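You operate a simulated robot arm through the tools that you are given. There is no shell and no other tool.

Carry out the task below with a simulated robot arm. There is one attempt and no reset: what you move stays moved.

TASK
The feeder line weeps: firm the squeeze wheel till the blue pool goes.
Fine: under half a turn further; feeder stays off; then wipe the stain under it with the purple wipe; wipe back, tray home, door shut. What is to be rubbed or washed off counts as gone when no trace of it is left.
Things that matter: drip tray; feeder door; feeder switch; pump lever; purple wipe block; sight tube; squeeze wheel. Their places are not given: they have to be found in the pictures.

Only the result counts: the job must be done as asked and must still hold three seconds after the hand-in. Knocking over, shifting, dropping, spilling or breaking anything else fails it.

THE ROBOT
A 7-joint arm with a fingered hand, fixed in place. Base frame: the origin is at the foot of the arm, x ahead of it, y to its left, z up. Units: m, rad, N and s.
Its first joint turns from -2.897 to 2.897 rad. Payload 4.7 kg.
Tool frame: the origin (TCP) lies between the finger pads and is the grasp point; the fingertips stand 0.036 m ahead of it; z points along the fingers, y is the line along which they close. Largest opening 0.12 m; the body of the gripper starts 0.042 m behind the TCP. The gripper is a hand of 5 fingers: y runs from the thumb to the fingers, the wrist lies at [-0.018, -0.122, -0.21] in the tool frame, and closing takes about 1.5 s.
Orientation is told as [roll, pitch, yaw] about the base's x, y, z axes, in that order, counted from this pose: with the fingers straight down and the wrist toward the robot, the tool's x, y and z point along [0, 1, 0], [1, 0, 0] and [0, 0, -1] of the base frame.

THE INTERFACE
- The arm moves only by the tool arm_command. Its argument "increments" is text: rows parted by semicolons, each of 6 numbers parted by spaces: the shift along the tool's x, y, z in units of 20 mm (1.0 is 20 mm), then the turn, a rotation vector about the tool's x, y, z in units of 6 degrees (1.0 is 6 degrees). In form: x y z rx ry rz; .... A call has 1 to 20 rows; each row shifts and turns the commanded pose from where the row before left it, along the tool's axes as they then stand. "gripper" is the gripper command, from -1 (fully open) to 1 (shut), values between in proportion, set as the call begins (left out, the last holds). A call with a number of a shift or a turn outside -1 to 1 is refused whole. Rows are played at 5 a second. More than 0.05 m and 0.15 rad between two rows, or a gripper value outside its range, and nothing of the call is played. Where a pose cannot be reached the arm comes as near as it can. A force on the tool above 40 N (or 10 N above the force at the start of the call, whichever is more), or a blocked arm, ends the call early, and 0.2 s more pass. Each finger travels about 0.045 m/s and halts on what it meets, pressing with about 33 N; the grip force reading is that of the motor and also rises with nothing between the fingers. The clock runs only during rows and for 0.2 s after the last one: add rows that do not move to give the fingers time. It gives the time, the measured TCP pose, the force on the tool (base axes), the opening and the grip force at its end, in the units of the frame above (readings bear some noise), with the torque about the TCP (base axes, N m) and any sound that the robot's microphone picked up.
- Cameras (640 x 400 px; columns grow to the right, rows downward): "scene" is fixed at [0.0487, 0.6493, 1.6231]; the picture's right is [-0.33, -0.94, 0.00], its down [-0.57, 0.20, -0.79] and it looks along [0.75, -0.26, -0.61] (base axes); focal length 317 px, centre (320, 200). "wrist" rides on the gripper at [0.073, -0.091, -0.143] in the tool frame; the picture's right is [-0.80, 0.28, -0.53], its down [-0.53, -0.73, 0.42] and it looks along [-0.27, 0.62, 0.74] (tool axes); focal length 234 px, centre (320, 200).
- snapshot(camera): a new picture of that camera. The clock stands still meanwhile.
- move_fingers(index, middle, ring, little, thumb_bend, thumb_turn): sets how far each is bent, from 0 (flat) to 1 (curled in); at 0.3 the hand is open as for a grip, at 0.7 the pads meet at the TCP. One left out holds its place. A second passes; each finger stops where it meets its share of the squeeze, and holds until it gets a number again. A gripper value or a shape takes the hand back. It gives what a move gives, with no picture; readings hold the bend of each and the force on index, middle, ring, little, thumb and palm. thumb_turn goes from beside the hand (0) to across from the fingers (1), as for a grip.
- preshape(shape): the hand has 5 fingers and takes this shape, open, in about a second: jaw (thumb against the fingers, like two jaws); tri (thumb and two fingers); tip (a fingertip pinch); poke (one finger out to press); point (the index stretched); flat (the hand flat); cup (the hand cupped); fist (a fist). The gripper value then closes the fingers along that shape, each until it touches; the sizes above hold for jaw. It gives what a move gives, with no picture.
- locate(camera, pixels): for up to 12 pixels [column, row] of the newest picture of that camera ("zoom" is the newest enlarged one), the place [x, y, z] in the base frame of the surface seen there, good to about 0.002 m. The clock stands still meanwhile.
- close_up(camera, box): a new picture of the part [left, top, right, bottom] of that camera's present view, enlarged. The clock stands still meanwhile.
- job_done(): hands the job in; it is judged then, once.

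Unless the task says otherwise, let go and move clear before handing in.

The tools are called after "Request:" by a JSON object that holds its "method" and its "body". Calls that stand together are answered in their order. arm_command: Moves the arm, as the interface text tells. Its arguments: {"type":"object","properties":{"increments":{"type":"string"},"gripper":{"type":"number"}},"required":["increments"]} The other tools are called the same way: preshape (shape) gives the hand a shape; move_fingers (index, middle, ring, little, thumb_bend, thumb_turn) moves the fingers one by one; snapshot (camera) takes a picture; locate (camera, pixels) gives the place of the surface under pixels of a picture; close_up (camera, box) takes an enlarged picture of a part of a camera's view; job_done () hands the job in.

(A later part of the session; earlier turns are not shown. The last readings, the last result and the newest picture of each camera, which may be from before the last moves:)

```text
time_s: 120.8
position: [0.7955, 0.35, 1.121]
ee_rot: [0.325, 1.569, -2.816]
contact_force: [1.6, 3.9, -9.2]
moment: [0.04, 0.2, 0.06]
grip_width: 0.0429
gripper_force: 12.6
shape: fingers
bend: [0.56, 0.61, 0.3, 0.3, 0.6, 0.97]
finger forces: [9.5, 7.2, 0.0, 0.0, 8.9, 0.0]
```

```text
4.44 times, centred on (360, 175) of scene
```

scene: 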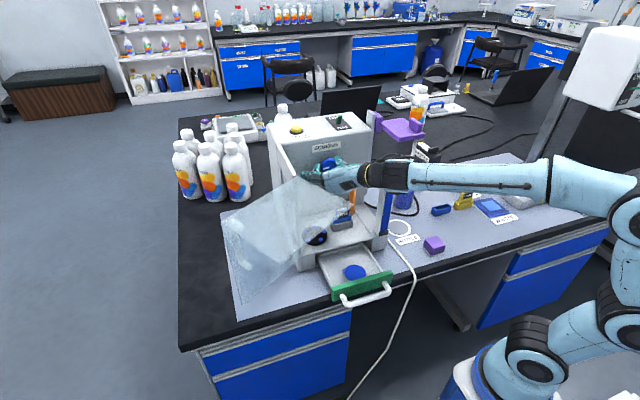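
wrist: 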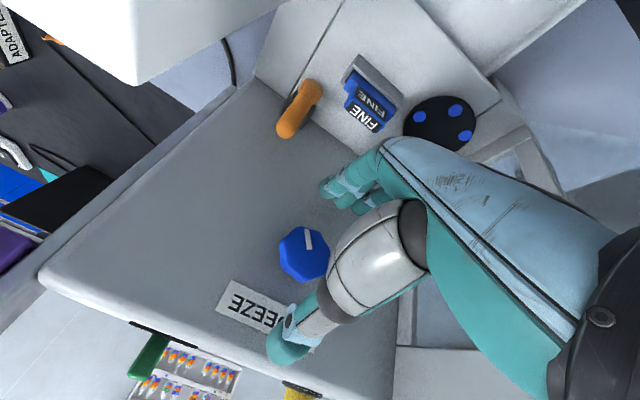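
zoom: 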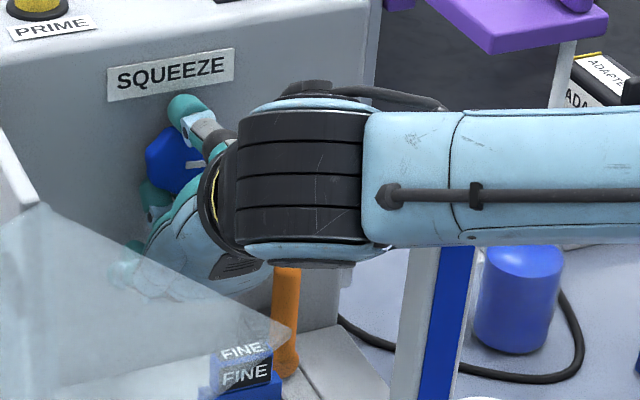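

Net -61° (pointer at 3 o'clock), no change, no stop. Next cycle, checked at 30° intervals.

Request:
{"method": "move_fingers", "body": {"index": 0.46, "middle": 0.46, "thumb_bend": 0.46}}

Request:
{"method": "arm_command", "body": {"increments": "0 0 0 0 0 1; 0 0 0 0 0 1; 0 0 0 0 0 1; 0 0 0 0 0 1; 0 0 0 0 0 1; 0 0 0 0 0 1; 0 0 0 0 0 1; 0 0 0 0 0 1; 0 0 0 0 0 1; 0 0 0 0 0 1; 0 0 0 0 0 0"}}

Request:
{"method": "move_fingers", "body": {"index": 0.66, "middle": 0.66, "thumb_bend": 0.68}}

Request:
{"method": "arm_command", "body": {"increments": "0 0 0 0 0 0; 0 0 0 0 0 -0.6; 0 0 0 0 0 -0.6; 0 0 0 0 0 -0.6; 0 0 0 0 0 -0.6; 0 0 0 0 0 -0.6; 0 0 0 0 0 0; 0 0 0 0 0 0"}}

Request:
{"method": "close_up", "body": {"camera": "scene", "box": [310, 240, 410, 303]}}

Request:
{"method": "arm_command", "body": {"increments": "0 0 0 0 0 -0.6; 0 0 0 0 0 -0.6; 0 0 0 0 0 -0.6; 0 0 0 0 0 -0.6; 0 0 0 0 0 -0.6; 0 0 0 0 0 0; 0 0 0 0 0 0"}}

Request:
{"method": "close_up", "body": {"camera": "scene", "box": [310, 240, 410, 303]}}

Request:
{"method": "arm_command", "body": {"increments": "0 0 0 0 0 -0.8; 0 0 0 0 0 -0.8; 0 0 0 0 0 -0.8; 0 0 0 0 0 -0.8; 0 0 0 0 0 -0.8; 0 0 0 0 0 0; 0 0 0 0 0 0"}}

Request:
{"method": "close_up", "body": {"camera": "scene", "box": [310, 240, 410, 303]}}

Request:
{"method": "close_up", "body": {"camera": "scene", "box": [300, 130, 420, 220]}}

```text
time_s: 121.8
position: [0.7954, 0.3505, 1.1222]
ee_rot: [-1.152, 1.569, 1.989]
contact_force: [0.0, 0.2, 0.3]
moment: [0.01, -0.01, -0.02]
grip_width: 0.0746
gripper_force: 0.1
shape: fingers
bend: [0.46, 0.46, 0.3, 0.3, 0.46, 0.97]
finger forces: [0.0, 0.1, 0.0, 0.0, 0.1, 0.0]
```

```text
time_s: 124.2
position: [0.7964, 0.3482, 1.1218]
ee_rot: [-1.571, 0.522, 1.57]
contact_force: [0.0, 0.5, -0.1]
moment: [-0.04, -0.03, 0.02]
grip_width: 0.0747
gripper_force: 0.0
shape: fingers
bend: [0.46, 0.46, 0.3, 0.3, 0.46, 0.97]
finger forces: [0.1, 0.1, 0.1, 0.1, 0.1, 0.1]
```

```text
time_s: 125.2
position: [0.7963, 0.3503, 1.1195]
ee_rot: [-1.57, 0.523, 1.571]
contact_force: [3.8, 9.1, -1.1]
moment: [-0.01, 0.0, 0.19]
grip_width: 0.0426
gripper_force: 12.9
shape: fingers
bend: [0.56, 0.6, 0.3, 0.3, 0.59, 0.97]
finger forces: [10.2, 6.0, 0.1, 0.0, 9.6, 0.1]
```

```text
time_s: 127.0
position: [0.7968, 0.3501, 1.1215]
ee_rot: [-1.568, 0.837, 1.571]
contact_force: [-1.7, 5.2, -2.4]
moment: [0.03, 0.03, 0.11]
grip_width: 0.0424
gripper_force: 11.8
shape: fingers
bend: [0.56, 0.61, 0.3, 0.3, 0.6, 0.96]
finger forces: [8.3, 5.4, 0.0, 0.0, 10.2, 0.1]
```

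```text
6.35 times, centred on (360, 272) of scene
```

zoom: 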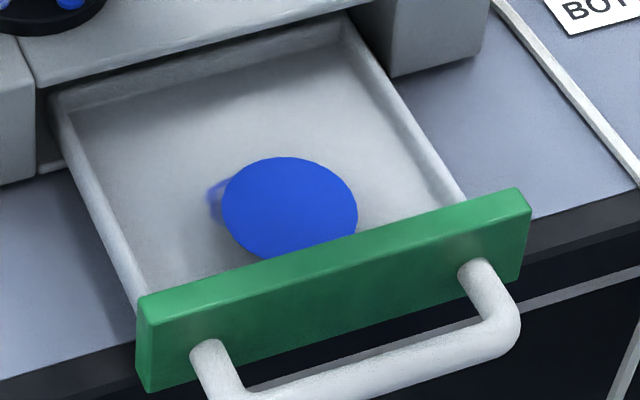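

```text
time_s: 128.6
position: [0.7976, 0.3502, 1.1214]
ee_rot: [-1.568, 1.152, 1.572]
contact_force: [0.1, 4.2, -4.7]
moment: [0.02, 0.08, 0.08]
grip_width: 0.0423
gripper_force: 12.2
shape: fingers
bend: [0.56, 0.61, 0.3, 0.3, 0.6, 0.97]
finger forces: [8.8, 6.1, 0.0, 0.1, 10.0, 0.1]
```

```text
6.35 times, centred on (360, 272) of scene
```

zoom: 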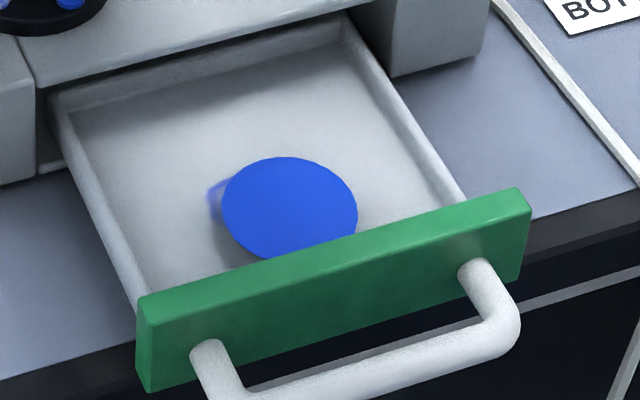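

```text
time_s: 130.2
position: [0.7964, 0.3508, 1.1215]
ee_rot: [0.189, 1.57, -2.956]
contact_force: [3.7, 3.1, -6.9]
moment: [0.07, 0.11, 0.06]
grip_width: 0.0421
gripper_force: 12.1
shape: fingers
bend: [0.56, 0.61, 0.3, 0.3, 0.6, 0.96]
finger forces: [9.3, 7.1, 0.0, 0.0, 9.2, 0.0]
```

```text
6.35 times, centred on (360, 272) of scene
```

zoom: 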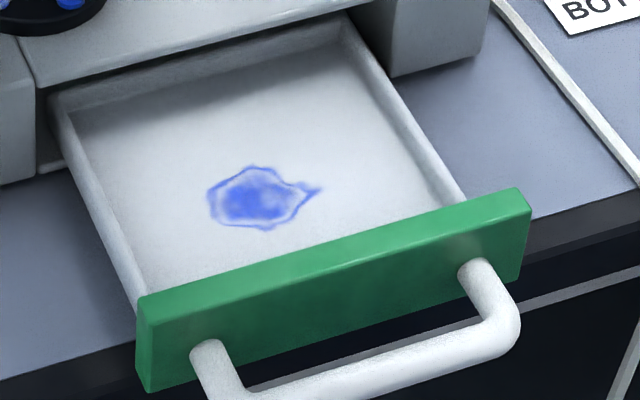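

```text
4.44 times, centred on (360, 175) of scene
```

zoom: 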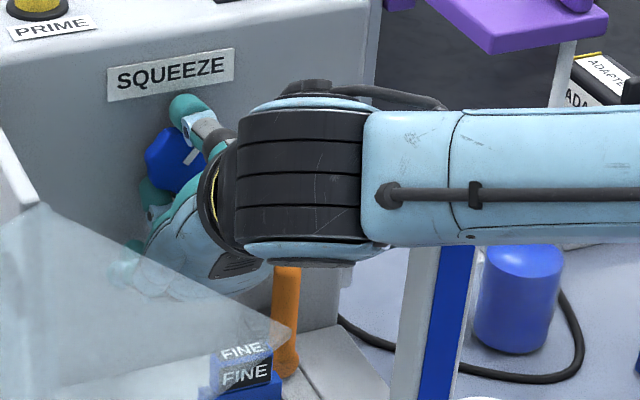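

The pool is gone and the stain shows (zoom (255,200)), after about 120° counter-clockwise from the start. I'll add 6° for margin, let go, and retreat along my approach path.

Request:
{"method": "arm_command", "body": {"increments": "0 0 0 0 0 -0.5; 0 0 0 0 0 -0.5; 0 0 0 0 0 0; 0 0 0 0 0 0"}}

Request:
{"method": "move_fingers", "body": {"index": 0.4, "middle": 0.4, "thumb_bend": 0.4}}

Request:
{"method": "arm_command", "body": {"increments": "0 0 0 0 0 0.5; 0 0 0 0 0 0.5; 0 0 -0.4 0 0 0; 0 0 -0.6 0 0 0; 0.36 -0.02 -0.85 0 0 0; 0.36 -0.02 -0.85 0 0 0; 0.36 -0.02 -0.85 0 0 0; 0.36 -0.02 -0.85 0 0 0; 0.33 0 -0.4 0 0 0; 0 0 0 0 0 0"}}

Request:
{"method": "close_up", "body": {"camera": "scene", "box": [310, 240, 410, 303]}}

Request:
{"method": "snapshot", "body": {"camera": "scene"}}

Request:
{"method": "close_up", "body": {"camera": "scene", "box": [300, 130, 420, 220]}}

```text
time_s: 131.2
position: [0.796, 0.3514, 1.1207]
ee_rot: [1.565, 1.467, -1.577]
contact_force: [9.2, 2.3, -4.8]
moment: [0.02, 0.04, 0.0]
grip_width: 0.0421
gripper_force: 13.5
shape: fingers
bend: [0.56, 0.61, 0.3, 0.3, 0.6, 0.97]
finger forces: [9.0, 7.5, 0.0, 0.0, 10.4, 0.0]
```

```text
time_s: 132.2
position: [0.7957, 0.3515, 1.1199]
ee_rot: [1.567, 1.465, -1.574]
contact_force: [0.4, -0.2, -0.1]
moment: [0.0, 0.01, 0.01]
grip_width: 0.0925
gripper_force: 0.0
shape: fingers
bend: [0.4, 0.4, 0.3, 0.3, 0.4, 0.97]
finger forces: [0.0, 0.1, 0.0, 0.0, 0.0, 0.1]
```

```text
time_s: 134.4
position: [0.7018, 0.3144, 1.1248]
ee_rot: [-0.554, 1.57, 2.586]
contact_force: [0.6, -0.7, 0.0]
moment: [-0.01, 0.0, -0.01]
grip_width: 0.0928
gripper_force: 0.1
shape: fingers
bend: [0.4, 0.4, 0.3, 0.3, 0.4, 0.97]
finger forces: [0.0, 0.0, 0.0, 0.0, 0.0, 0.0]
```

```text
6.35 times, centred on (360, 272) of scene
```

zoom: 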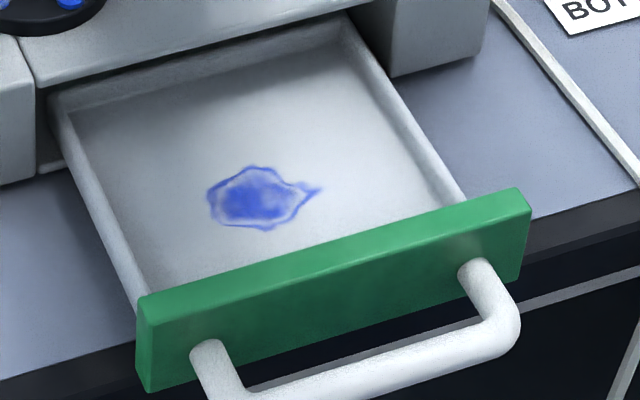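

```text
taken
```

scene: 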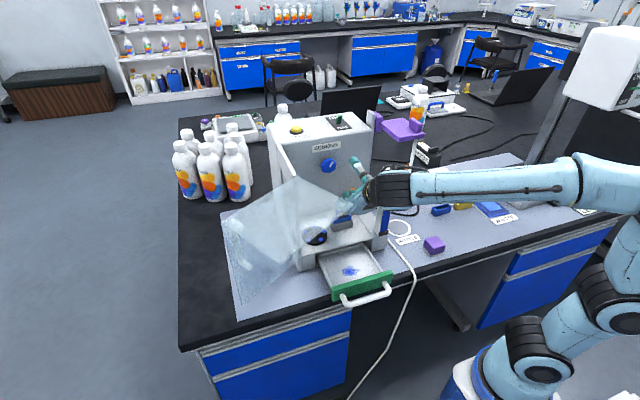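

```text
4.44 times, centred on (360, 175) of scene
```

zoom: 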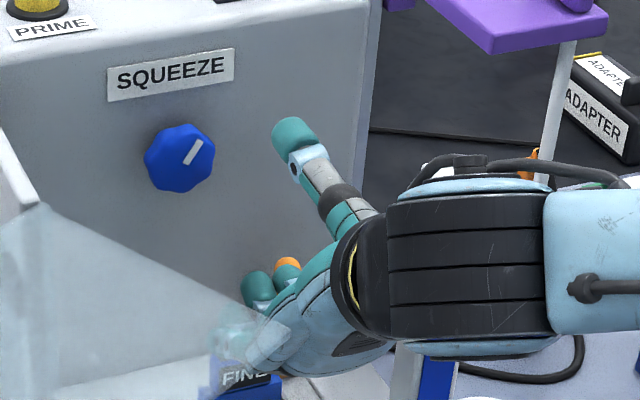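

The wheel holds with its pointer at about 24°, the pool is gone and the stain is bare. I'll rise out of the corridor and map the stain and the tray.

Request:
{"method": "arm_command", "body": {"increments": "0 -0.95 0 0 0 0; 0 -0.95 0 0 0 0; 0 -0.95 0 0 0 0; 0 -0.95 0 0 0 0; 0 -0.95 0 0 0 0; 0 -0.95 0 0 0 0; 0 -0.95 0 0 0 0; 0 -0.95 0 0 0 0; 0 -0.95 0 0 0 0; 0 -0.95 0 0 0 0; 0 -0.95 0 0 0 0"}}

Request:
{"method": "close_up", "body": {"camera": "scene", "box": [310, 240, 410, 303]}}

Request:
{"method": "locate", "body": {"camera": "zoom", "pixels": [[255, 200], [207, 200], [322, 188], [253, 165], [268, 230], [220, 222], [300, 215], [240, 262], [430, 195], [80, 115], [335, 30], [410, 150]]}}

Request:
{"method": "close_up", "body": {"camera": "scene", "box": [404, 225, 464, 262]}}

Request:
{"method": "locate", "body": {"camera": "zoom", "pixels": [[320, 180], [240, 150], [330, 130], [420, 170], [310, 235], [300, 260], [320, 285], [420, 240], [225, 220], [310, 290], [230, 190], [360, 250]]}}

```text
time_s: 136.8
position: [0.6988, 0.3129, 1.332]
ee_rot: [-0.802, 1.569, 2.339]
contact_force: [0.1, 0.4, -0.4]
moment: [-0.01, -0.01, -0.03]
grip_width: 0.0925
gripper_force: 0.1
shape: fingers
bend: [0.4, 0.4, 0.3, 0.3, 0.4, 0.97]
finger forces: [0.0, 0.0, 0.0, 0.1, 0.1, 0.0]
```

```text
6.35 times, centred on (360, 272) of scene
```

zoom: 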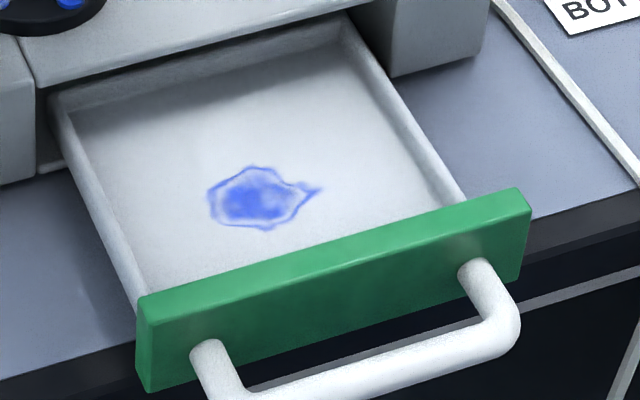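

```text
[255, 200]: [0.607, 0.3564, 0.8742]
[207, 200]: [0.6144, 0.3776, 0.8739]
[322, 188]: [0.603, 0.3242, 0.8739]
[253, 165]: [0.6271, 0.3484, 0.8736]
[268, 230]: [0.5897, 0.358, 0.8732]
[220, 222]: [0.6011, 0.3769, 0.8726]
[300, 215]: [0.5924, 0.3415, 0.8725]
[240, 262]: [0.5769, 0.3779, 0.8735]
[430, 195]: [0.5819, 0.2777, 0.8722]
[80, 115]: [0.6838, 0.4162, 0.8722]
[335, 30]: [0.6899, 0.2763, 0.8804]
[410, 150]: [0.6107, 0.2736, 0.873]
```

```text
10.67 times, centred on (434, 244) of scene
```

zoom: 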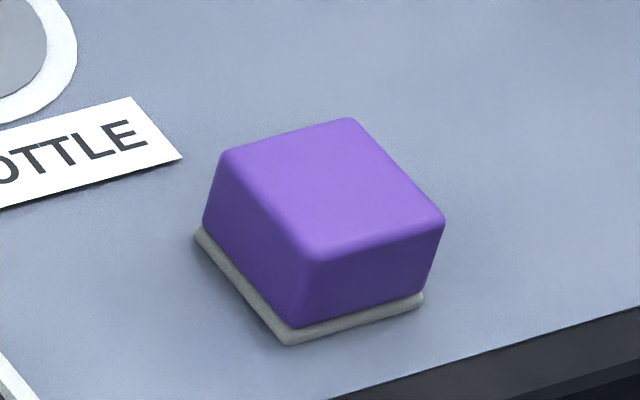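

```text
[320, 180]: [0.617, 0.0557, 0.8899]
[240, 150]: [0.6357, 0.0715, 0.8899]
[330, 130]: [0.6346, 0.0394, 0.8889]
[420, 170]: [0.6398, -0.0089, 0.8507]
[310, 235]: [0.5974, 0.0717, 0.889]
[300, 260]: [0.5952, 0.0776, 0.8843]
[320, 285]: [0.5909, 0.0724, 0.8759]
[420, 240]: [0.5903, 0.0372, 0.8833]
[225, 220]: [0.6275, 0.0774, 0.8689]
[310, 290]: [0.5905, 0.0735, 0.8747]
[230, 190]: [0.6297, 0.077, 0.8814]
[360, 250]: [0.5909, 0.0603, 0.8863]
```

The stain spans x 0.589–0.627, y 0.324–0.378; the wipe block spans about x 0.591–0.640, y 0.030–0.078, height 38 mm. I'll back off at height and turn the hand back to fingers-down.

Request:
{"method": "arm_command", "body": {"increments": "0.71 0 -1 0 0 0; 0.71 0 -1 0 0 0; 0.71 0 -1 0 0 0; 0.71 0 -1 0 0 0; 0.71 0 -1 0 0 0; 0.71 0 -1 0 0 0; 0 0 0 0 0 1; 0 0 0 0 0 1; 0 0 0 0 0 1; 0 0 0 0 0 1; 0 0 0 0 0 1; 0 0 0 0 0 1; 0 0 0 0 0 1; 0 0 0 0 0 0.5"}}

Request:
{"method": "arm_command", "body": {"increments": "0 0 0 0.387 0.934 0.934; 0 0 0 0.387 0.934 0.934; 0 0 0 0.387 0.934 0.934; 0 0 0 0.387 0.934 0.934; 0 0 0 0.387 0.934 0.934; 0 0 0 0.387 0.934 0.934; 0 0 0 0.387 0.934 0.934; 0 0 0 0.387 0.934 0.934; 0 0 0 0.387 0.934 0.934; 0 0 0 0.387 0.934 0.934; 0 0 0 0.387 0.934 0.934; 0 0 0 0.387 0.934 0.934; 0 0 0 0.387 0.934 0.934; 0 0 0 0.387 0.934 0.934; 0 0 0 0.387 0.934 0.934; 0 0 0 0.387 0.934 0.934; 0 0 0 0.387 0.934 0.934; 0 0 0 0.387 0.934 0.934"}}

Request:
{"method": "move_fingers", "body": {"index": 0.35, "middle": 0.35, "thumb_bend": 0.35, "ring": 1.0, "little": 1.0}}

Request:
{"method": "snapshot", "body": {"camera": "scene"}}

Request:
{"method": "snapshot", "body": {"camera": "wrist"}}

```text
time_s: 139.8
position: [0.579, 0.2292, 1.3318]
ee_rot: [-1.571, 0.782, 1.571]
contact_force: [0.3, 0.0, -0.6]
moment: [-0.01, -0.02, -0.02]
grip_width: 0.0928
gripper_force: 0.0
shape: fingers
bend: [0.4, 0.4, 0.3, 0.3, 0.4, 0.97]
finger forces: [0.1, 0.0, 0.1, 0.0, 0.0, 0.0]
```

```text
time_s: 143.6
position: [0.5808, 0.2311, 1.332]
ee_rot: [0.0, 0.002, -0.002]
contact_force: [0.1, -0.4, 0.1]
moment: [0.02, 0.02, -0.05]
grip_width: 0.0927
gripper_force: 0.1
shape: fingers
bend: [0.4, 0.4, 0.3, 0.3, 0.4, 0.97]
finger forces: [0.0, 0.1, 0.0, 0.0, 0.0, 0.0]
```

```text
time_s: 144.6
position: [0.5805, 0.2297, 1.3316]
ee_rot: [0.0, -0.001, -0.002]
contact_force: [-0.5, -0.1, 0.0]
moment: [-0.01, 0.04, 0.04]
grip_width: 0.1074
gripper_force: 0.0
shape: fingers
bend: [0.35, 0.35, 1.0, 1.0, 0.35, 0.97]
finger forces: [0.1, 0.0, 0.0, 0.1, 0.1, 0.0]
```

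```text
taken
```

scene: 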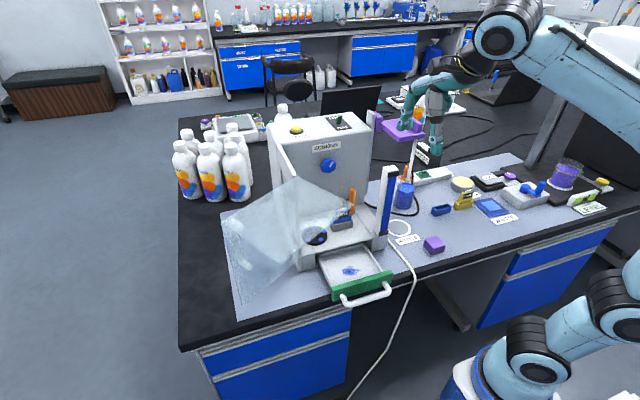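

```text
taken
```

wrist: 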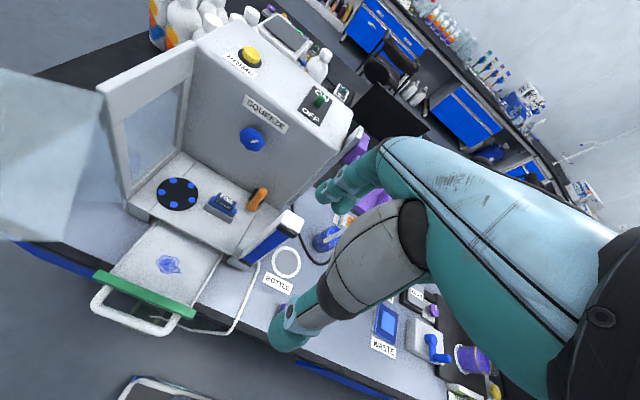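

Back in the fingers-down pose; ring and little finger are curled. I'll zoom in on the hand to see its shape.

Request:
{"method": "close_up", "body": {"camera": "scene", "box": [380, 60, 500, 170]}}

Request:
{"method": "close_up", "body": {"camera": "wrist", "box": [240, 120, 480, 370]}}

Request:
{"method": "locate", "body": {"camera": "zoom", "pixels": [[140, 125], [130, 110], [180, 150], [190, 120], [80, 340], [110, 300], [185, 165], [215, 125], [280, 60]]}}

```text
3.64 times, centred on (440, 115) of scene
```

zoom: 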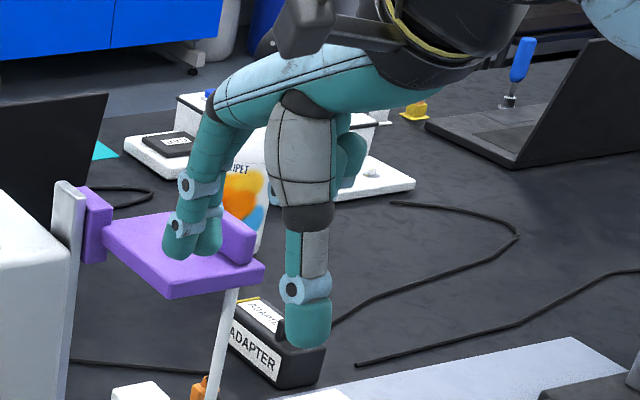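

```text
1.60 times, centred on (360, 245) of wrist
```

zoom: 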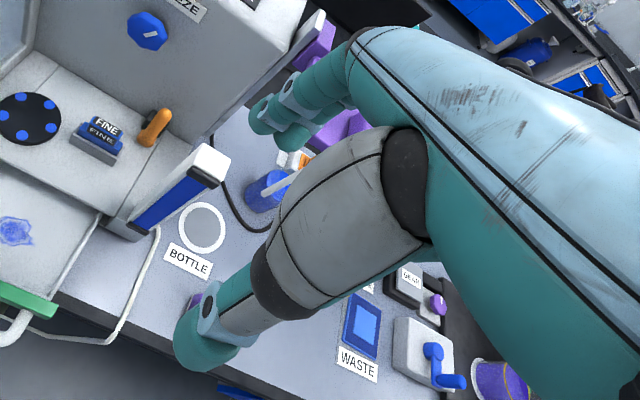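

```text
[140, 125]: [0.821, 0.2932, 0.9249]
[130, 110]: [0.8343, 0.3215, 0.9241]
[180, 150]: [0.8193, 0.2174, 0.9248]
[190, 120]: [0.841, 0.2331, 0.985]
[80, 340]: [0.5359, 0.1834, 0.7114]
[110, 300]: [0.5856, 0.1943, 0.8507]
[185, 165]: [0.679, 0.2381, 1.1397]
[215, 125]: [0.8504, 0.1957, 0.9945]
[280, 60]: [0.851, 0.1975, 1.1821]
```

Index, middle and thumb hang down, ring and little are tucked at the palm. I'll refine the block's edges for a centred grip.

Request:
{"method": "close_up", "body": {"camera": "scene", "box": [404, 225, 464, 262]}}

Request:
{"method": "locate", "body": {"camera": "zoom", "pixels": [[345, 122], [232, 153], [435, 215], [436, 225], [312, 250], [212, 218], [290, 315], [300, 335], [425, 290], [200, 232], [285, 340], [422, 300]]}}

```text
10.67 times, centred on (434, 244) of scene
```

zoom: 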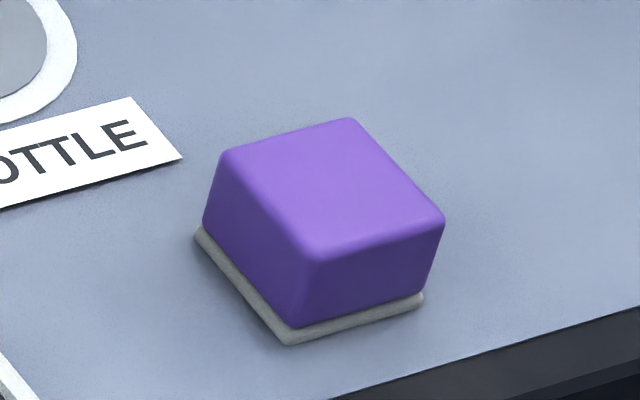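

```text
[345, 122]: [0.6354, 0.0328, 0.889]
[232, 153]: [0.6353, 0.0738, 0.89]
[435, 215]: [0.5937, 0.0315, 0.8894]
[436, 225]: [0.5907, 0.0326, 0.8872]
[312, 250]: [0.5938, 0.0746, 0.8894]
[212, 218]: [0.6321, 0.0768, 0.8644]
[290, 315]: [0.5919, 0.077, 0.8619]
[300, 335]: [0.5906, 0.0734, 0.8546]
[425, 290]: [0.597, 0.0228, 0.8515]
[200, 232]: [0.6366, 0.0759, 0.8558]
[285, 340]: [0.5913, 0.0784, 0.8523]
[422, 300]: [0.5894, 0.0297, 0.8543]
```

The block is a 48 mm square centred at about (0.614,0.0535). I'll move over it at height and then descend to z≈1.0.

Request:
{"method": "arm_command", "body": {"increments": "-0.98 0.187 0 0 0 0; -0.98 0.187 0 0 0 0; -0.98 0.187 0 0 0 0; -0.98 0.187 0 0 0 0; -0.98 0.187 0 0 0 0; -0.98 0.187 0 0 0 0; -0.98 0.187 0 0 0 0; -0.98 0.187 0 0 0 0; -0.98 0.187 0 0 0 0; 0 0 0.9 0 0 0; 0 0 0.9 0 0 0; 0 0 0.9 0 0 0; 0 0 0.9 0 0 0; 0 0 0.9 0 0 0; 0 0 0.9 0 0 0; 0 0 0.9 0 0 0; 0 0 0.9 0 0 0; 0 0 0.9 0 0 0"}}

Request:
{"method": "arm_command", "body": {"increments": "0 0 0.9 0 0 0; 0 0 0.9 0 0 0; 0 0 0.9 0 0 0; 0 0 0.9 0 0 0; 0 0 0.9 0 0 0; 0 0 0.9 0 0 0; 0 0 0.9 0 0 0; 0 0 0 0 0 0"}}

Request:
{"method": "snapshot", "body": {"camera": "scene"}}

Request:
{"method": "snapshot", "body": {"camera": "wrist"}}

```text
time_s: 148.4
position: [0.6113, 0.0535, 1.1695]
ee_rot: [-0.001, 0.001, -0.002]
contact_force: [-1.0, 1.0, -0.7]
moment: [0.02, 0.02, -0.02]
grip_width: 0.1075
gripper_force: 0.0
shape: fingers
bend: [0.35, 0.35, 1.0, 1.0, 0.35, 0.98]
finger forces: [0.0, 0.1, 0.1, 0.1, 0.0, 0.0]
```

```text
time_s: 150.2
position: [0.6131, 0.0516, 1.0451]
ee_rot: [0.0, 0.0, 0.0]
contact_force: [-0.1, 0.6, 0.4]
moment: [0.01, -0.01, 0.01]
grip_width: 0.1075
gripper_force: 0.0
shape: fingers
bend: [0.35, 0.35, 1.0, 1.0, 0.35, 0.98]
finger forces: [0.0, 0.0, 0.0, 0.0, 0.0, 0.1]
```

```text
taken
```

scene: 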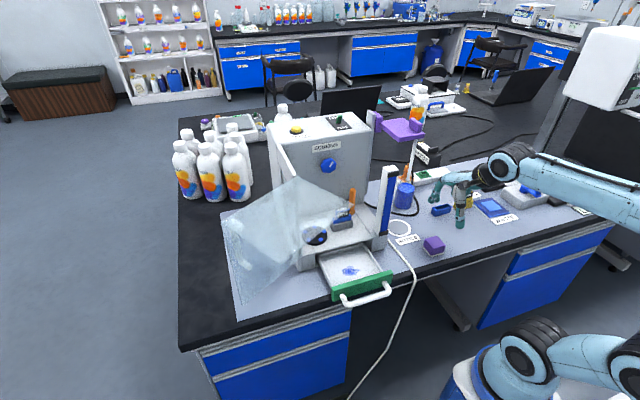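

```text
taken
```

wrist: 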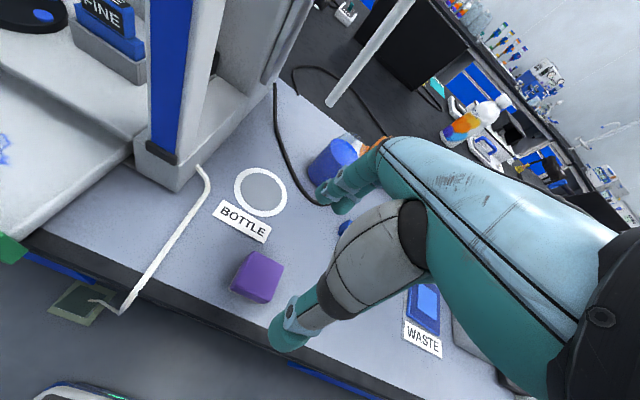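

The block is under the hand with room on both sides. I'll descend to z≈0.925 and check.

Request:
{"method": "arm_command", "body": {"increments": "0 0 0.9 0 0 0; 0 0 0.9 0 0 0; 0 0 0.9 0 0 0; 0 0 0.9 0 0 0; 0 0 0.9 0 0 0; 0 0 0.9 0 0 0; 0 0 0.6 0 0 0; 0 0 0 0 0 0"}}

Request:
{"method": "close_up", "body": {"camera": "scene", "box": [390, 180, 490, 265]}}

Request:
{"method": "close_up", "body": {"camera": "wrist", "box": [200, 140, 440, 370]}}

```text
time_s: 152.0
position: [0.613, 0.0532, 0.9261]
ee_rot: [0.0, 0.002, -0.001]
contact_force: [0.1, 1.3, 0.2]
moment: [0.0, 0.02, 0.04]
grip_width: 0.1072
gripper_force: 0.0
shape: fingers
bend: [0.35, 0.35, 1.0, 1.0, 0.35, 0.98]
finger forces: [0.1, 0.1, 0.1, 0.1, 0.0, 0.0]
```

```text
4.71 times, centred on (440, 222) of scene
```

zoom: 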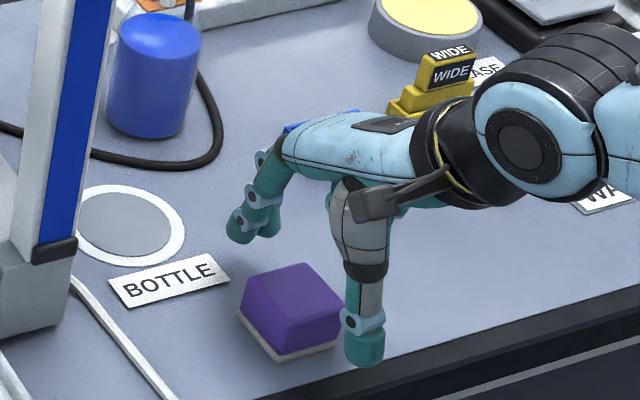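

```text
1.74 times, centred on (320, 255) of wrist
```

zoom: 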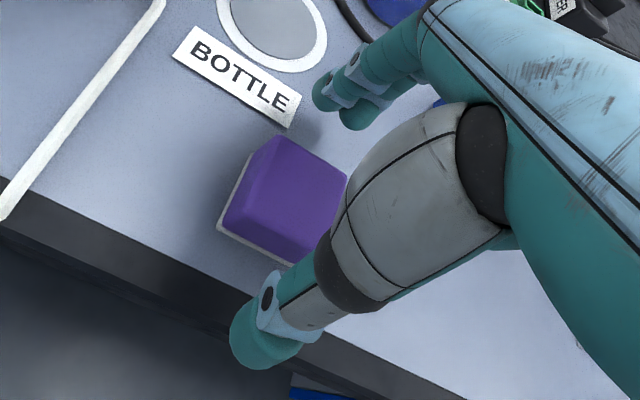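

Alignment looks good. I'll descend to z≈0.896, then pre-close to light contact.

Request:
{"method": "arm_command", "body": {"increments": "0 0.03 0.8 0 0 0; 0 0 0.7 0 0 0; 0 0 0 0 0 0"}}

Request:
{"method": "move_fingers", "body": {"index": 0.52, "middle": 0.52, "thumb_bend": 0.52}}

Request:
{"method": "close_up", "body": {"camera": "wrist", "box": [200, 140, 440, 370]}}

Request:
{"method": "close_up", "body": {"camera": "scene", "box": [390, 180, 490, 265]}}

```text
time_s: 152.8
position: [0.6133, 0.0532, 0.8942]
ee_rot: [0.0, 0.0, 0.0]
contact_force: [-0.7, 0.0, 0.3]
moment: [0.04, 0.02, -0.01]
grip_width: 0.1074
gripper_force: 0.0
shape: fingers
bend: [0.35, 0.35, 1.0, 1.0, 0.35, 0.98]
finger forces: [0.1, 0.0, 0.0, 0.1, 0.1, 0.0]
```

```text
time_s: 153.8
position: [0.6139, 0.0529, 0.8964]
ee_rot: [0.0, 0.0, 0.0]
contact_force: [-0.4, 0.2, -0.1]
moment: [0.01, 0.01, -0.01]
grip_width: 0.0577
gripper_force: 0.3
shape: fingers
bend: [0.52, 0.52, 1.0, 1.0, 0.52, 0.98]
finger forces: [0.1, 0.1, 0.1, 0.0, 0.1, 0.0]
```

```text
1.74 times, centred on (320, 255) of wrist
```

zoom: 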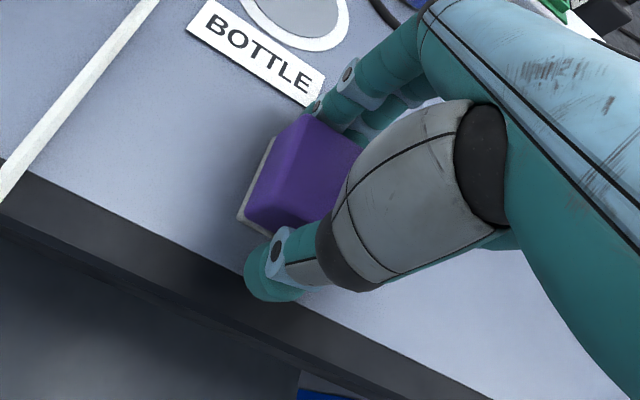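

```text
4.71 times, centred on (440, 222) of scene
```

zoom: 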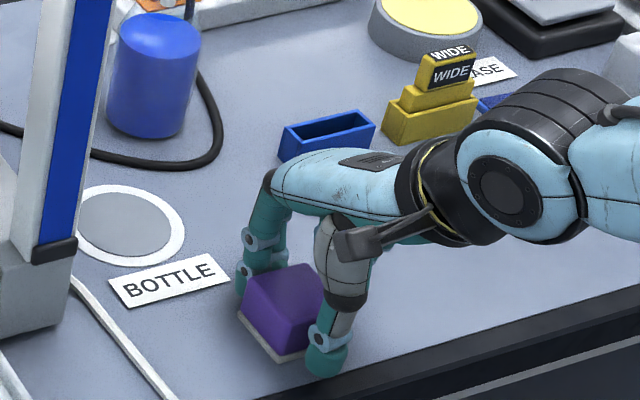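

The fingers straddle the block evenly. I'll close firmly and lift a little.

Request:
{"method": "move_fingers", "body": {"index": 0.66, "middle": 0.66, "thumb_bend": 0.68}}

Request:
{"method": "close_up", "body": {"camera": "wrist", "box": [200, 140, 440, 370]}}

Request:
{"method": "close_up", "body": {"camera": "scene", "box": [390, 180, 490, 265]}}

```text
time_s: 154.8
position: [0.6137, 0.0549, 0.895]
ee_rot: [0.001, 0.001, 0.0]
contact_force: [0.6, 0.9, 1.3]
moment: [-0.07, -0.12, 0.01]
grip_width: 0.0476
gripper_force: 15.6
shape: fingers
bend: [0.57, 0.59, 1.0, 1.0, 0.56, 0.96]
finger forces: [8.1, 8.1, 0.0, 0.0, 15.3, 0.1]
```

```text
1.74 times, centred on (320, 255) of wrist
```

zoom: 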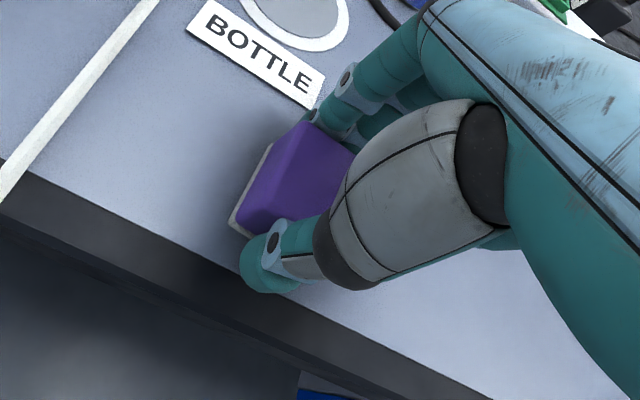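

```text
4.71 times, centred on (440, 222) of scene
```

zoom: 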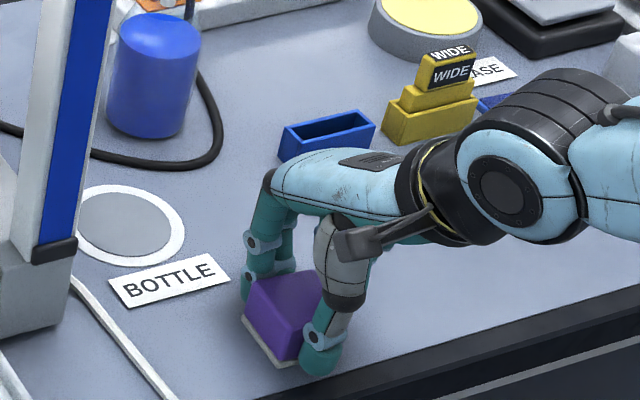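

Balanced grip (8.1+8.1 vs 15.3 N). I'll lift 8 cm and see whether the block comes along level.

Request:
{"method": "arm_command", "body": {"increments": "0 0 -0.5 0 0 0; 0 0 -0.8 0 0 0; 0 0 -0.9 0 0 0; 0 0 -0.9 0 0 0; 0 0 -0.9 0 0 0; 0 0 0 0 0 0"}}

Request:
{"method": "close_up", "body": {"camera": "wrist", "box": [200, 140, 440, 370]}}

Request:
{"method": "close_up", "body": {"camera": "scene", "box": [390, 160, 490, 245]}}

```text
time_s: 156.2
position: [0.6151, 0.0548, 0.9749]
ee_rot: [0.0, 0.0, 0.0]
contact_force: [0.3, -0.6, -1.2]
moment: [0.0, 0.01, -0.01]
grip_width: 0.0478
gripper_force: 15.3
shape: fingers
bend: [0.57, 0.6, 1.0, 1.0, 0.56, 0.96]
finger forces: [8.0, 7.1, 0.1, 0.1, 15.2, 0.0]
```

```text
1.74 times, centred on (320, 255) of wrist
```

zoom: 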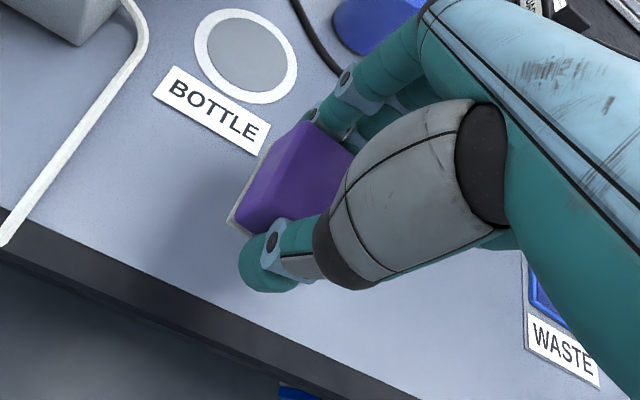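

```text
4.71 times, centred on (440, 202) of scene
```

zoom: 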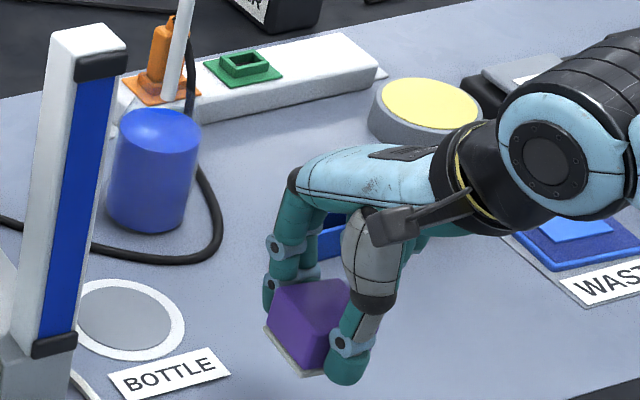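

The block is held level at the fingertips. Before bringing it over, I'll measure the platform's front edge above the tray.

Request:
{"method": "close_up", "body": {"camera": "scene", "box": [310, 215, 410, 278]}}

Request:
{"method": "locate", "body": {"camera": "zoom", "pixels": [[100, 220], [200, 195], [300, 168], [370, 150], [60, 245], [200, 210], [200, 225], [200, 240], [420, 240], [460, 160], [30, 260], [150, 340]]}}

```text
6.35 times, centred on (360, 246) of scene
```

zoom: 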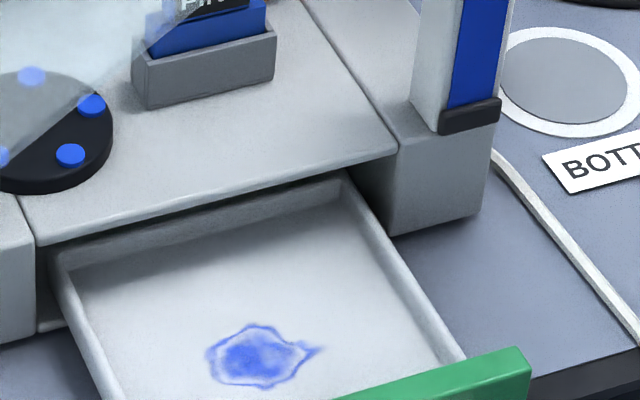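

```text
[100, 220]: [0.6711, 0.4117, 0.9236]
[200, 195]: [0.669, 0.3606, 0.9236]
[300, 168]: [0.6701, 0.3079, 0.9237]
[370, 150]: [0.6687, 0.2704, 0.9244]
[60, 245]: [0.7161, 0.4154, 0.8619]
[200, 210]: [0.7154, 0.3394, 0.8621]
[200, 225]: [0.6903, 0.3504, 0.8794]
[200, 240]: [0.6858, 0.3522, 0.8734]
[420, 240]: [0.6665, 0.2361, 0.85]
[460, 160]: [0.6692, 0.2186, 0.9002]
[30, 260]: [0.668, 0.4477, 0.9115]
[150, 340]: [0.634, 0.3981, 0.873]
```

The platform's front edge is at x≈0.669, so there's room. I'll move the block back to x≈0.53, over to y≈0.2, and yaw the hand 60° so the fingers fit in the tray and the wrist stays clear of the tube.

Request:
{"method": "arm_command", "body": {"increments": "0 0 -0.65 0 0 0; 0 0 -0.65 0 0 0; 0 -0.85 0 0 0 0; 0 -0.85 0 0 0 0; 0 -0.85 0 0 0 0; 0 -0.85 0 0 0 0; 0 -0.85 0 0 0 0; 0.9 0 0 0 0 0; 0.9 0 0 0 0 0; 0.9 0 0 0 0 0; 0.9 0 0 0 0 0; 0.9 0 0 0 0 0; 0.9 0 0 0 0 0; 0.9 0 0 0 0 0; 0.9 0 0 0 0 0; 0 0 0 0 0 0"}}

Request:
{"method": "arm_command", "body": {"increments": "0 0 0 0 0 -0.8; 0 0 0 0 0 -0.8; 0 0 0 0 0 -0.8; 0 0 0 0 0 -0.8; 0 0 0 0 0 -0.8; 0 0 0 0 0 -0.8; 0 0 0 0 0 -0.8; 0 0 0 0 0 -0.8; 0 0 0 0 0 -0.8; 0 0 0 0 0 -0.8; 0 0 0 0 0 -0.8; 0 0 0 0 0 -0.8; 0 0 0 0 0 -0.4; 0 0 0 0 0 0"}}

Request:
{"method": "snapshot", "body": {"camera": "scene"}}

Request:
{"method": "snapshot", "body": {"camera": "wrist"}}

```text
time_s: 159.6
position: [0.5299, 0.1965, 1.0016]
ee_rot: [0.0, 0.001, -0.001]
contact_force: [-0.8, 0.3, -1.1]
moment: [-0.01, 0.0, -0.02]
grip_width: 0.0481
gripper_force: 15.4
shape: fingers
bend: [0.57, 0.6, 1.0, 1.0, 0.56, 0.96]
finger forces: [8.0, 7.1, 0.0, 0.1, 15.1, 0.1]
```

```text
time_s: 162.6
position: [0.5284, 0.1973, 0.9995]
ee_rot: [-0.001, -0.001, 1.047]
contact_force: [-1.0, -0.5, -0.9]
moment: [0.01, 0.02, 0.01]
grip_width: 0.0478
gripper_force: 14.7
shape: fingers
bend: [0.57, 0.6, 1.0, 1.0, 0.56, 0.96]
finger forces: [8.0, 7.1, 0.0, 0.1, 14.9, 0.0]
```

```text
taken
```

scene: 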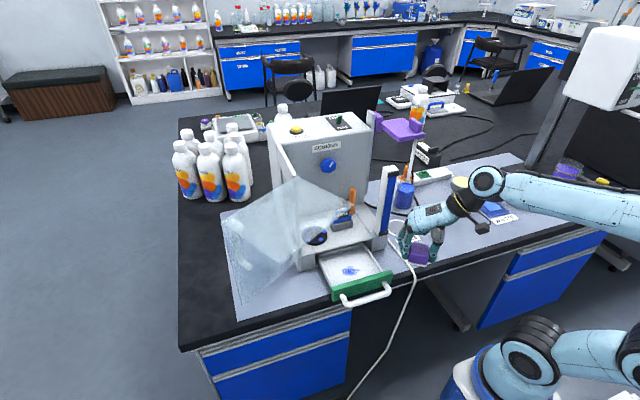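

```text
taken
```

wrist: 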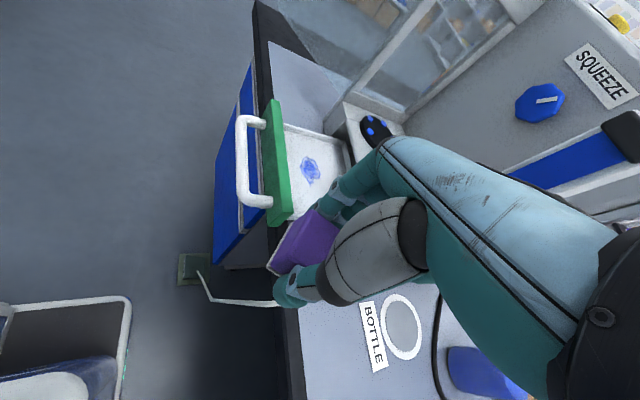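

Yaw 60° reached with the grip steady. Now over to the tray at height: first y≈0.352 at x≈0.55, then forward to x≈0.605.

Request:
{"method": "arm_command", "body": {"increments": "0.365 0.907 0 0 0 0; 0.365 0.907 0 0 0 0; 0.365 0.907 0 0 0 0; 0.365 0.907 0 0 0 0; 0.365 0.907 0 0 0 0; 0.365 0.907 0 0 0 0; 0.365 0.907 0 0 0 0; 0.365 0.907 0 0 0 0; -0.79 0.46 0 0 0 0; -0.79 0.46 0 0 0 0; -0.79 0.46 0 0 0 0; 0 0 0 0 0 0"}}

Request:
{"method": "snapshot", "body": {"camera": "scene"}}

Request:
{"method": "snapshot", "body": {"camera": "wrist"}}

Request:
{"method": "close_up", "body": {"camera": "scene", "box": [300, 170, 460, 290]}}

```text
time_s: 165.2
position: [0.6064, 0.353, 0.9997]
ee_rot: [0.0, -0.001, 1.048]
contact_force: [0.0, 0.3, -1.9]
moment: [0.02, -0.01, -0.01]
grip_width: 0.0476
gripper_force: 15.3
shape: fingers
bend: [0.57, 0.6, 1.0, 1.0, 0.56, 0.96]
finger forces: [8.1, 7.1, 0.0, 0.0, 15.0, 0.1]
```

```text
taken
```

scene: 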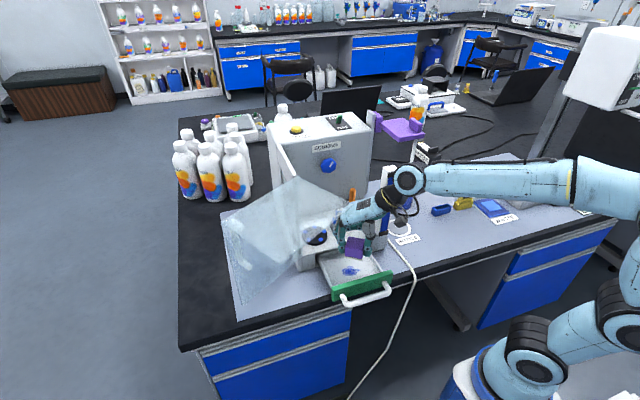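

```text
taken
```

wrist: 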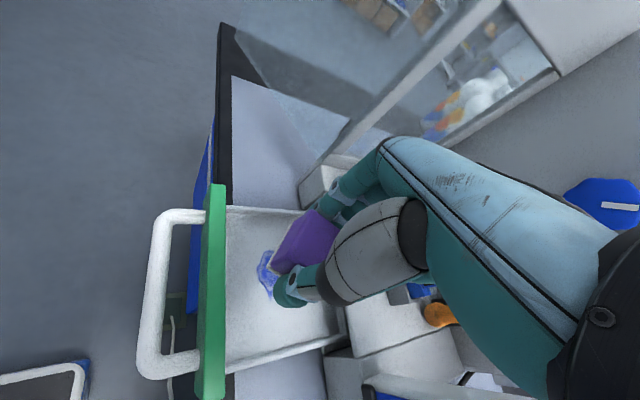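

```text
3.33 times, centred on (380, 230) of scene
```

zoom: 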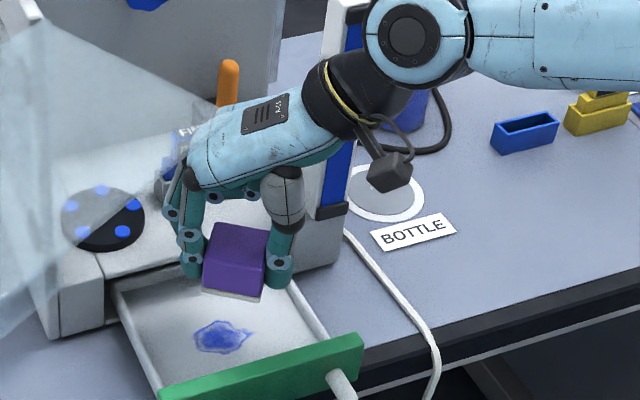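

The block hovers above the stain. I'll check the flange's clearance from the sight tube before lowering.

Request:
{"method": "locate", "body": {"camera": "zoom", "pixels": [[345, 95], [360, 60], [330, 125], [320, 80], [350, 130], [385, 170], [345, 190], [405, 35], [215, 195], [250, 193], [190, 180], [235, 250]]}}

```text
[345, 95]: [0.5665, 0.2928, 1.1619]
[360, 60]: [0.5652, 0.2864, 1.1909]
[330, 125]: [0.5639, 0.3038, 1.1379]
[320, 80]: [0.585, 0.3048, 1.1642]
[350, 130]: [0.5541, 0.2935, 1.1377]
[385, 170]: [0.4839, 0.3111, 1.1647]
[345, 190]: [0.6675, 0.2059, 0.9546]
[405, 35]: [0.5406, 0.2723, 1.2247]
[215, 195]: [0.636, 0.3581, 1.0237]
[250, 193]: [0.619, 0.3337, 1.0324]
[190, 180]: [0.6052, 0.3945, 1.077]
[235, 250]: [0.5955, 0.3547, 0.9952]
```

Clearances are fine (flange at x≈0.57, tube at 0.66). I'll lower the block to just above the tray floor, then down to light contact.

Request:
{"method": "arm_command", "body": {"increments": "0 0 0.8 0 0 0; 0 0 0.8 0 0 0; 0 0 0.8 0 0 0; 0 0 0.8 0 0 0; 0 0 0.7 0 0 0; 0 0 0 0 0 0"}}

Request:
{"method": "close_up", "body": {"camera": "scene", "box": [300, 190, 420, 290]}}

Request:
{"method": "snapshot", "body": {"camera": "wrist"}}

```text
time_s: 166.6
position: [0.607, 0.3531, 0.9222]
ee_rot: [-0.002, -0.001, 1.048]
contact_force: [-0.7, -0.1, -1.9]
moment: [0.01, -0.02, -0.02]
grip_width: 0.0477
gripper_force: 15.4
shape: fingers
bend: [0.57, 0.6, 1.0, 1.0, 0.56, 0.96]
finger forces: [8.1, 7.0, 0.1, 0.0, 15.0, 0.0]
```

```text
4.00 times, centred on (360, 240) of scene
```

zoom: 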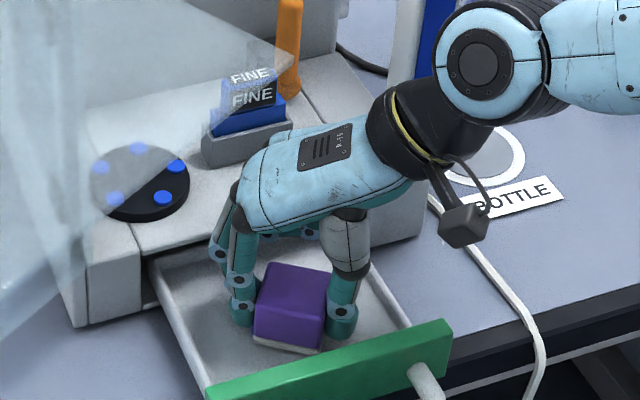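

```text
taken
```

wrist: 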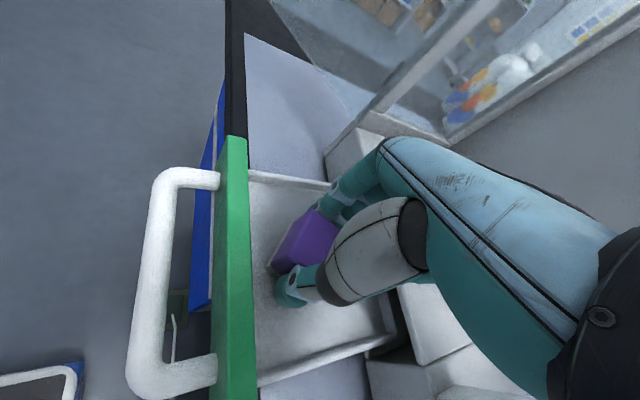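

The block is a few mm above the floor. I'll lower in 1.5 mm rows until a light contact force shows.

Request:
{"method": "arm_command", "body": {"increments": "0 0 0.08 0 0 0; 0 0 0.08 0 0 0; 0 0 0.08 0 0 0; 0 0 0 0 0 0"}}

```text
time_s: 167.6
position: [0.6067, 0.351, 0.9192]
ee_rot: [0.0, 0.0, 1.048]
contact_force: [-0.4, 1.0, 7.2]
moment: [0.12, -0.1, 0.06]
grip_width: 0.0477
gripper_force: 16.4
shape: fingers
bend: [0.57, 0.6, 1.0, 1.0, 0.56, 0.96]
finger forces: [8.3, 8.4, 0.0, 0.0, 16.0, 0.0]
```

Contact with about 9 N. Now I'll rub side to side (along y, so as not to slide the tray) over the stain.

Request:
{"method": "arm_command", "body": {"increments": "0.25 0.433 0 0 0 0; -0.375 -0.65 0 0 0 0; -0.375 -0.65 0 0 0 0; 0.375 0.65 0 0 0 0; 0.375 0.65 0 0 0 0; -0.375 -0.65 0 0 0 0; -0.375 -0.65 0 0 0 0; 0.25 0.433 0 0 0 0; 0.25 0.433 0 0 0 0; 0 0 0 0 0 0"}}

Request:
{"method": "close_up", "body": {"camera": "scene", "box": [300, 190, 420, 290]}}

Request:
{"method": "close_up", "body": {"camera": "wrist", "box": [180, 140, 380, 340]}}

```text
time_s: 169.8
position: [0.6028, 0.3502, 0.9184]
ee_rot: [0.0, 0.0, 1.046]
contact_force: [0.8, -2.9, 5.0]
moment: [-0.04, -0.1, -0.05]
grip_width: 0.0479
gripper_force: 16.0
shape: fingers
bend: [0.58, 0.61, 1.0, 1.0, 0.57, 0.96]
finger forces: [8.2, 6.8, 0.0, 0.0, 17.1, 0.1]
```

```text
4.00 times, centred on (360, 240) of scene
```

zoom: 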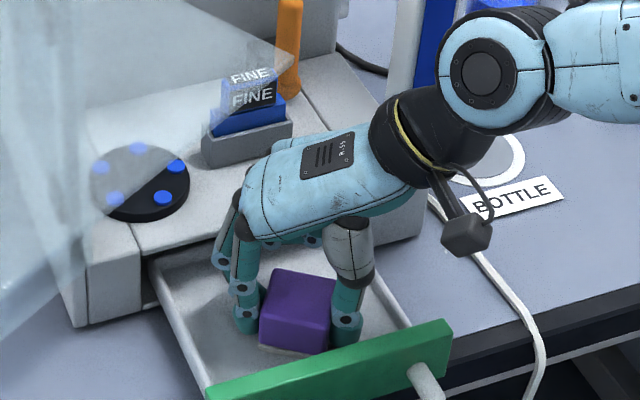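

```text
2.00 times, centred on (280, 240) of wrist
```

zoom: 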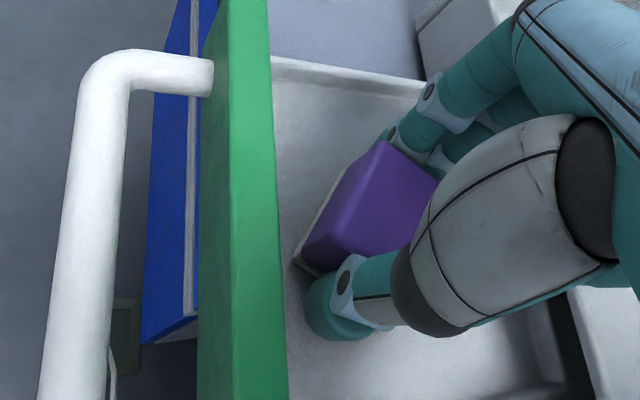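

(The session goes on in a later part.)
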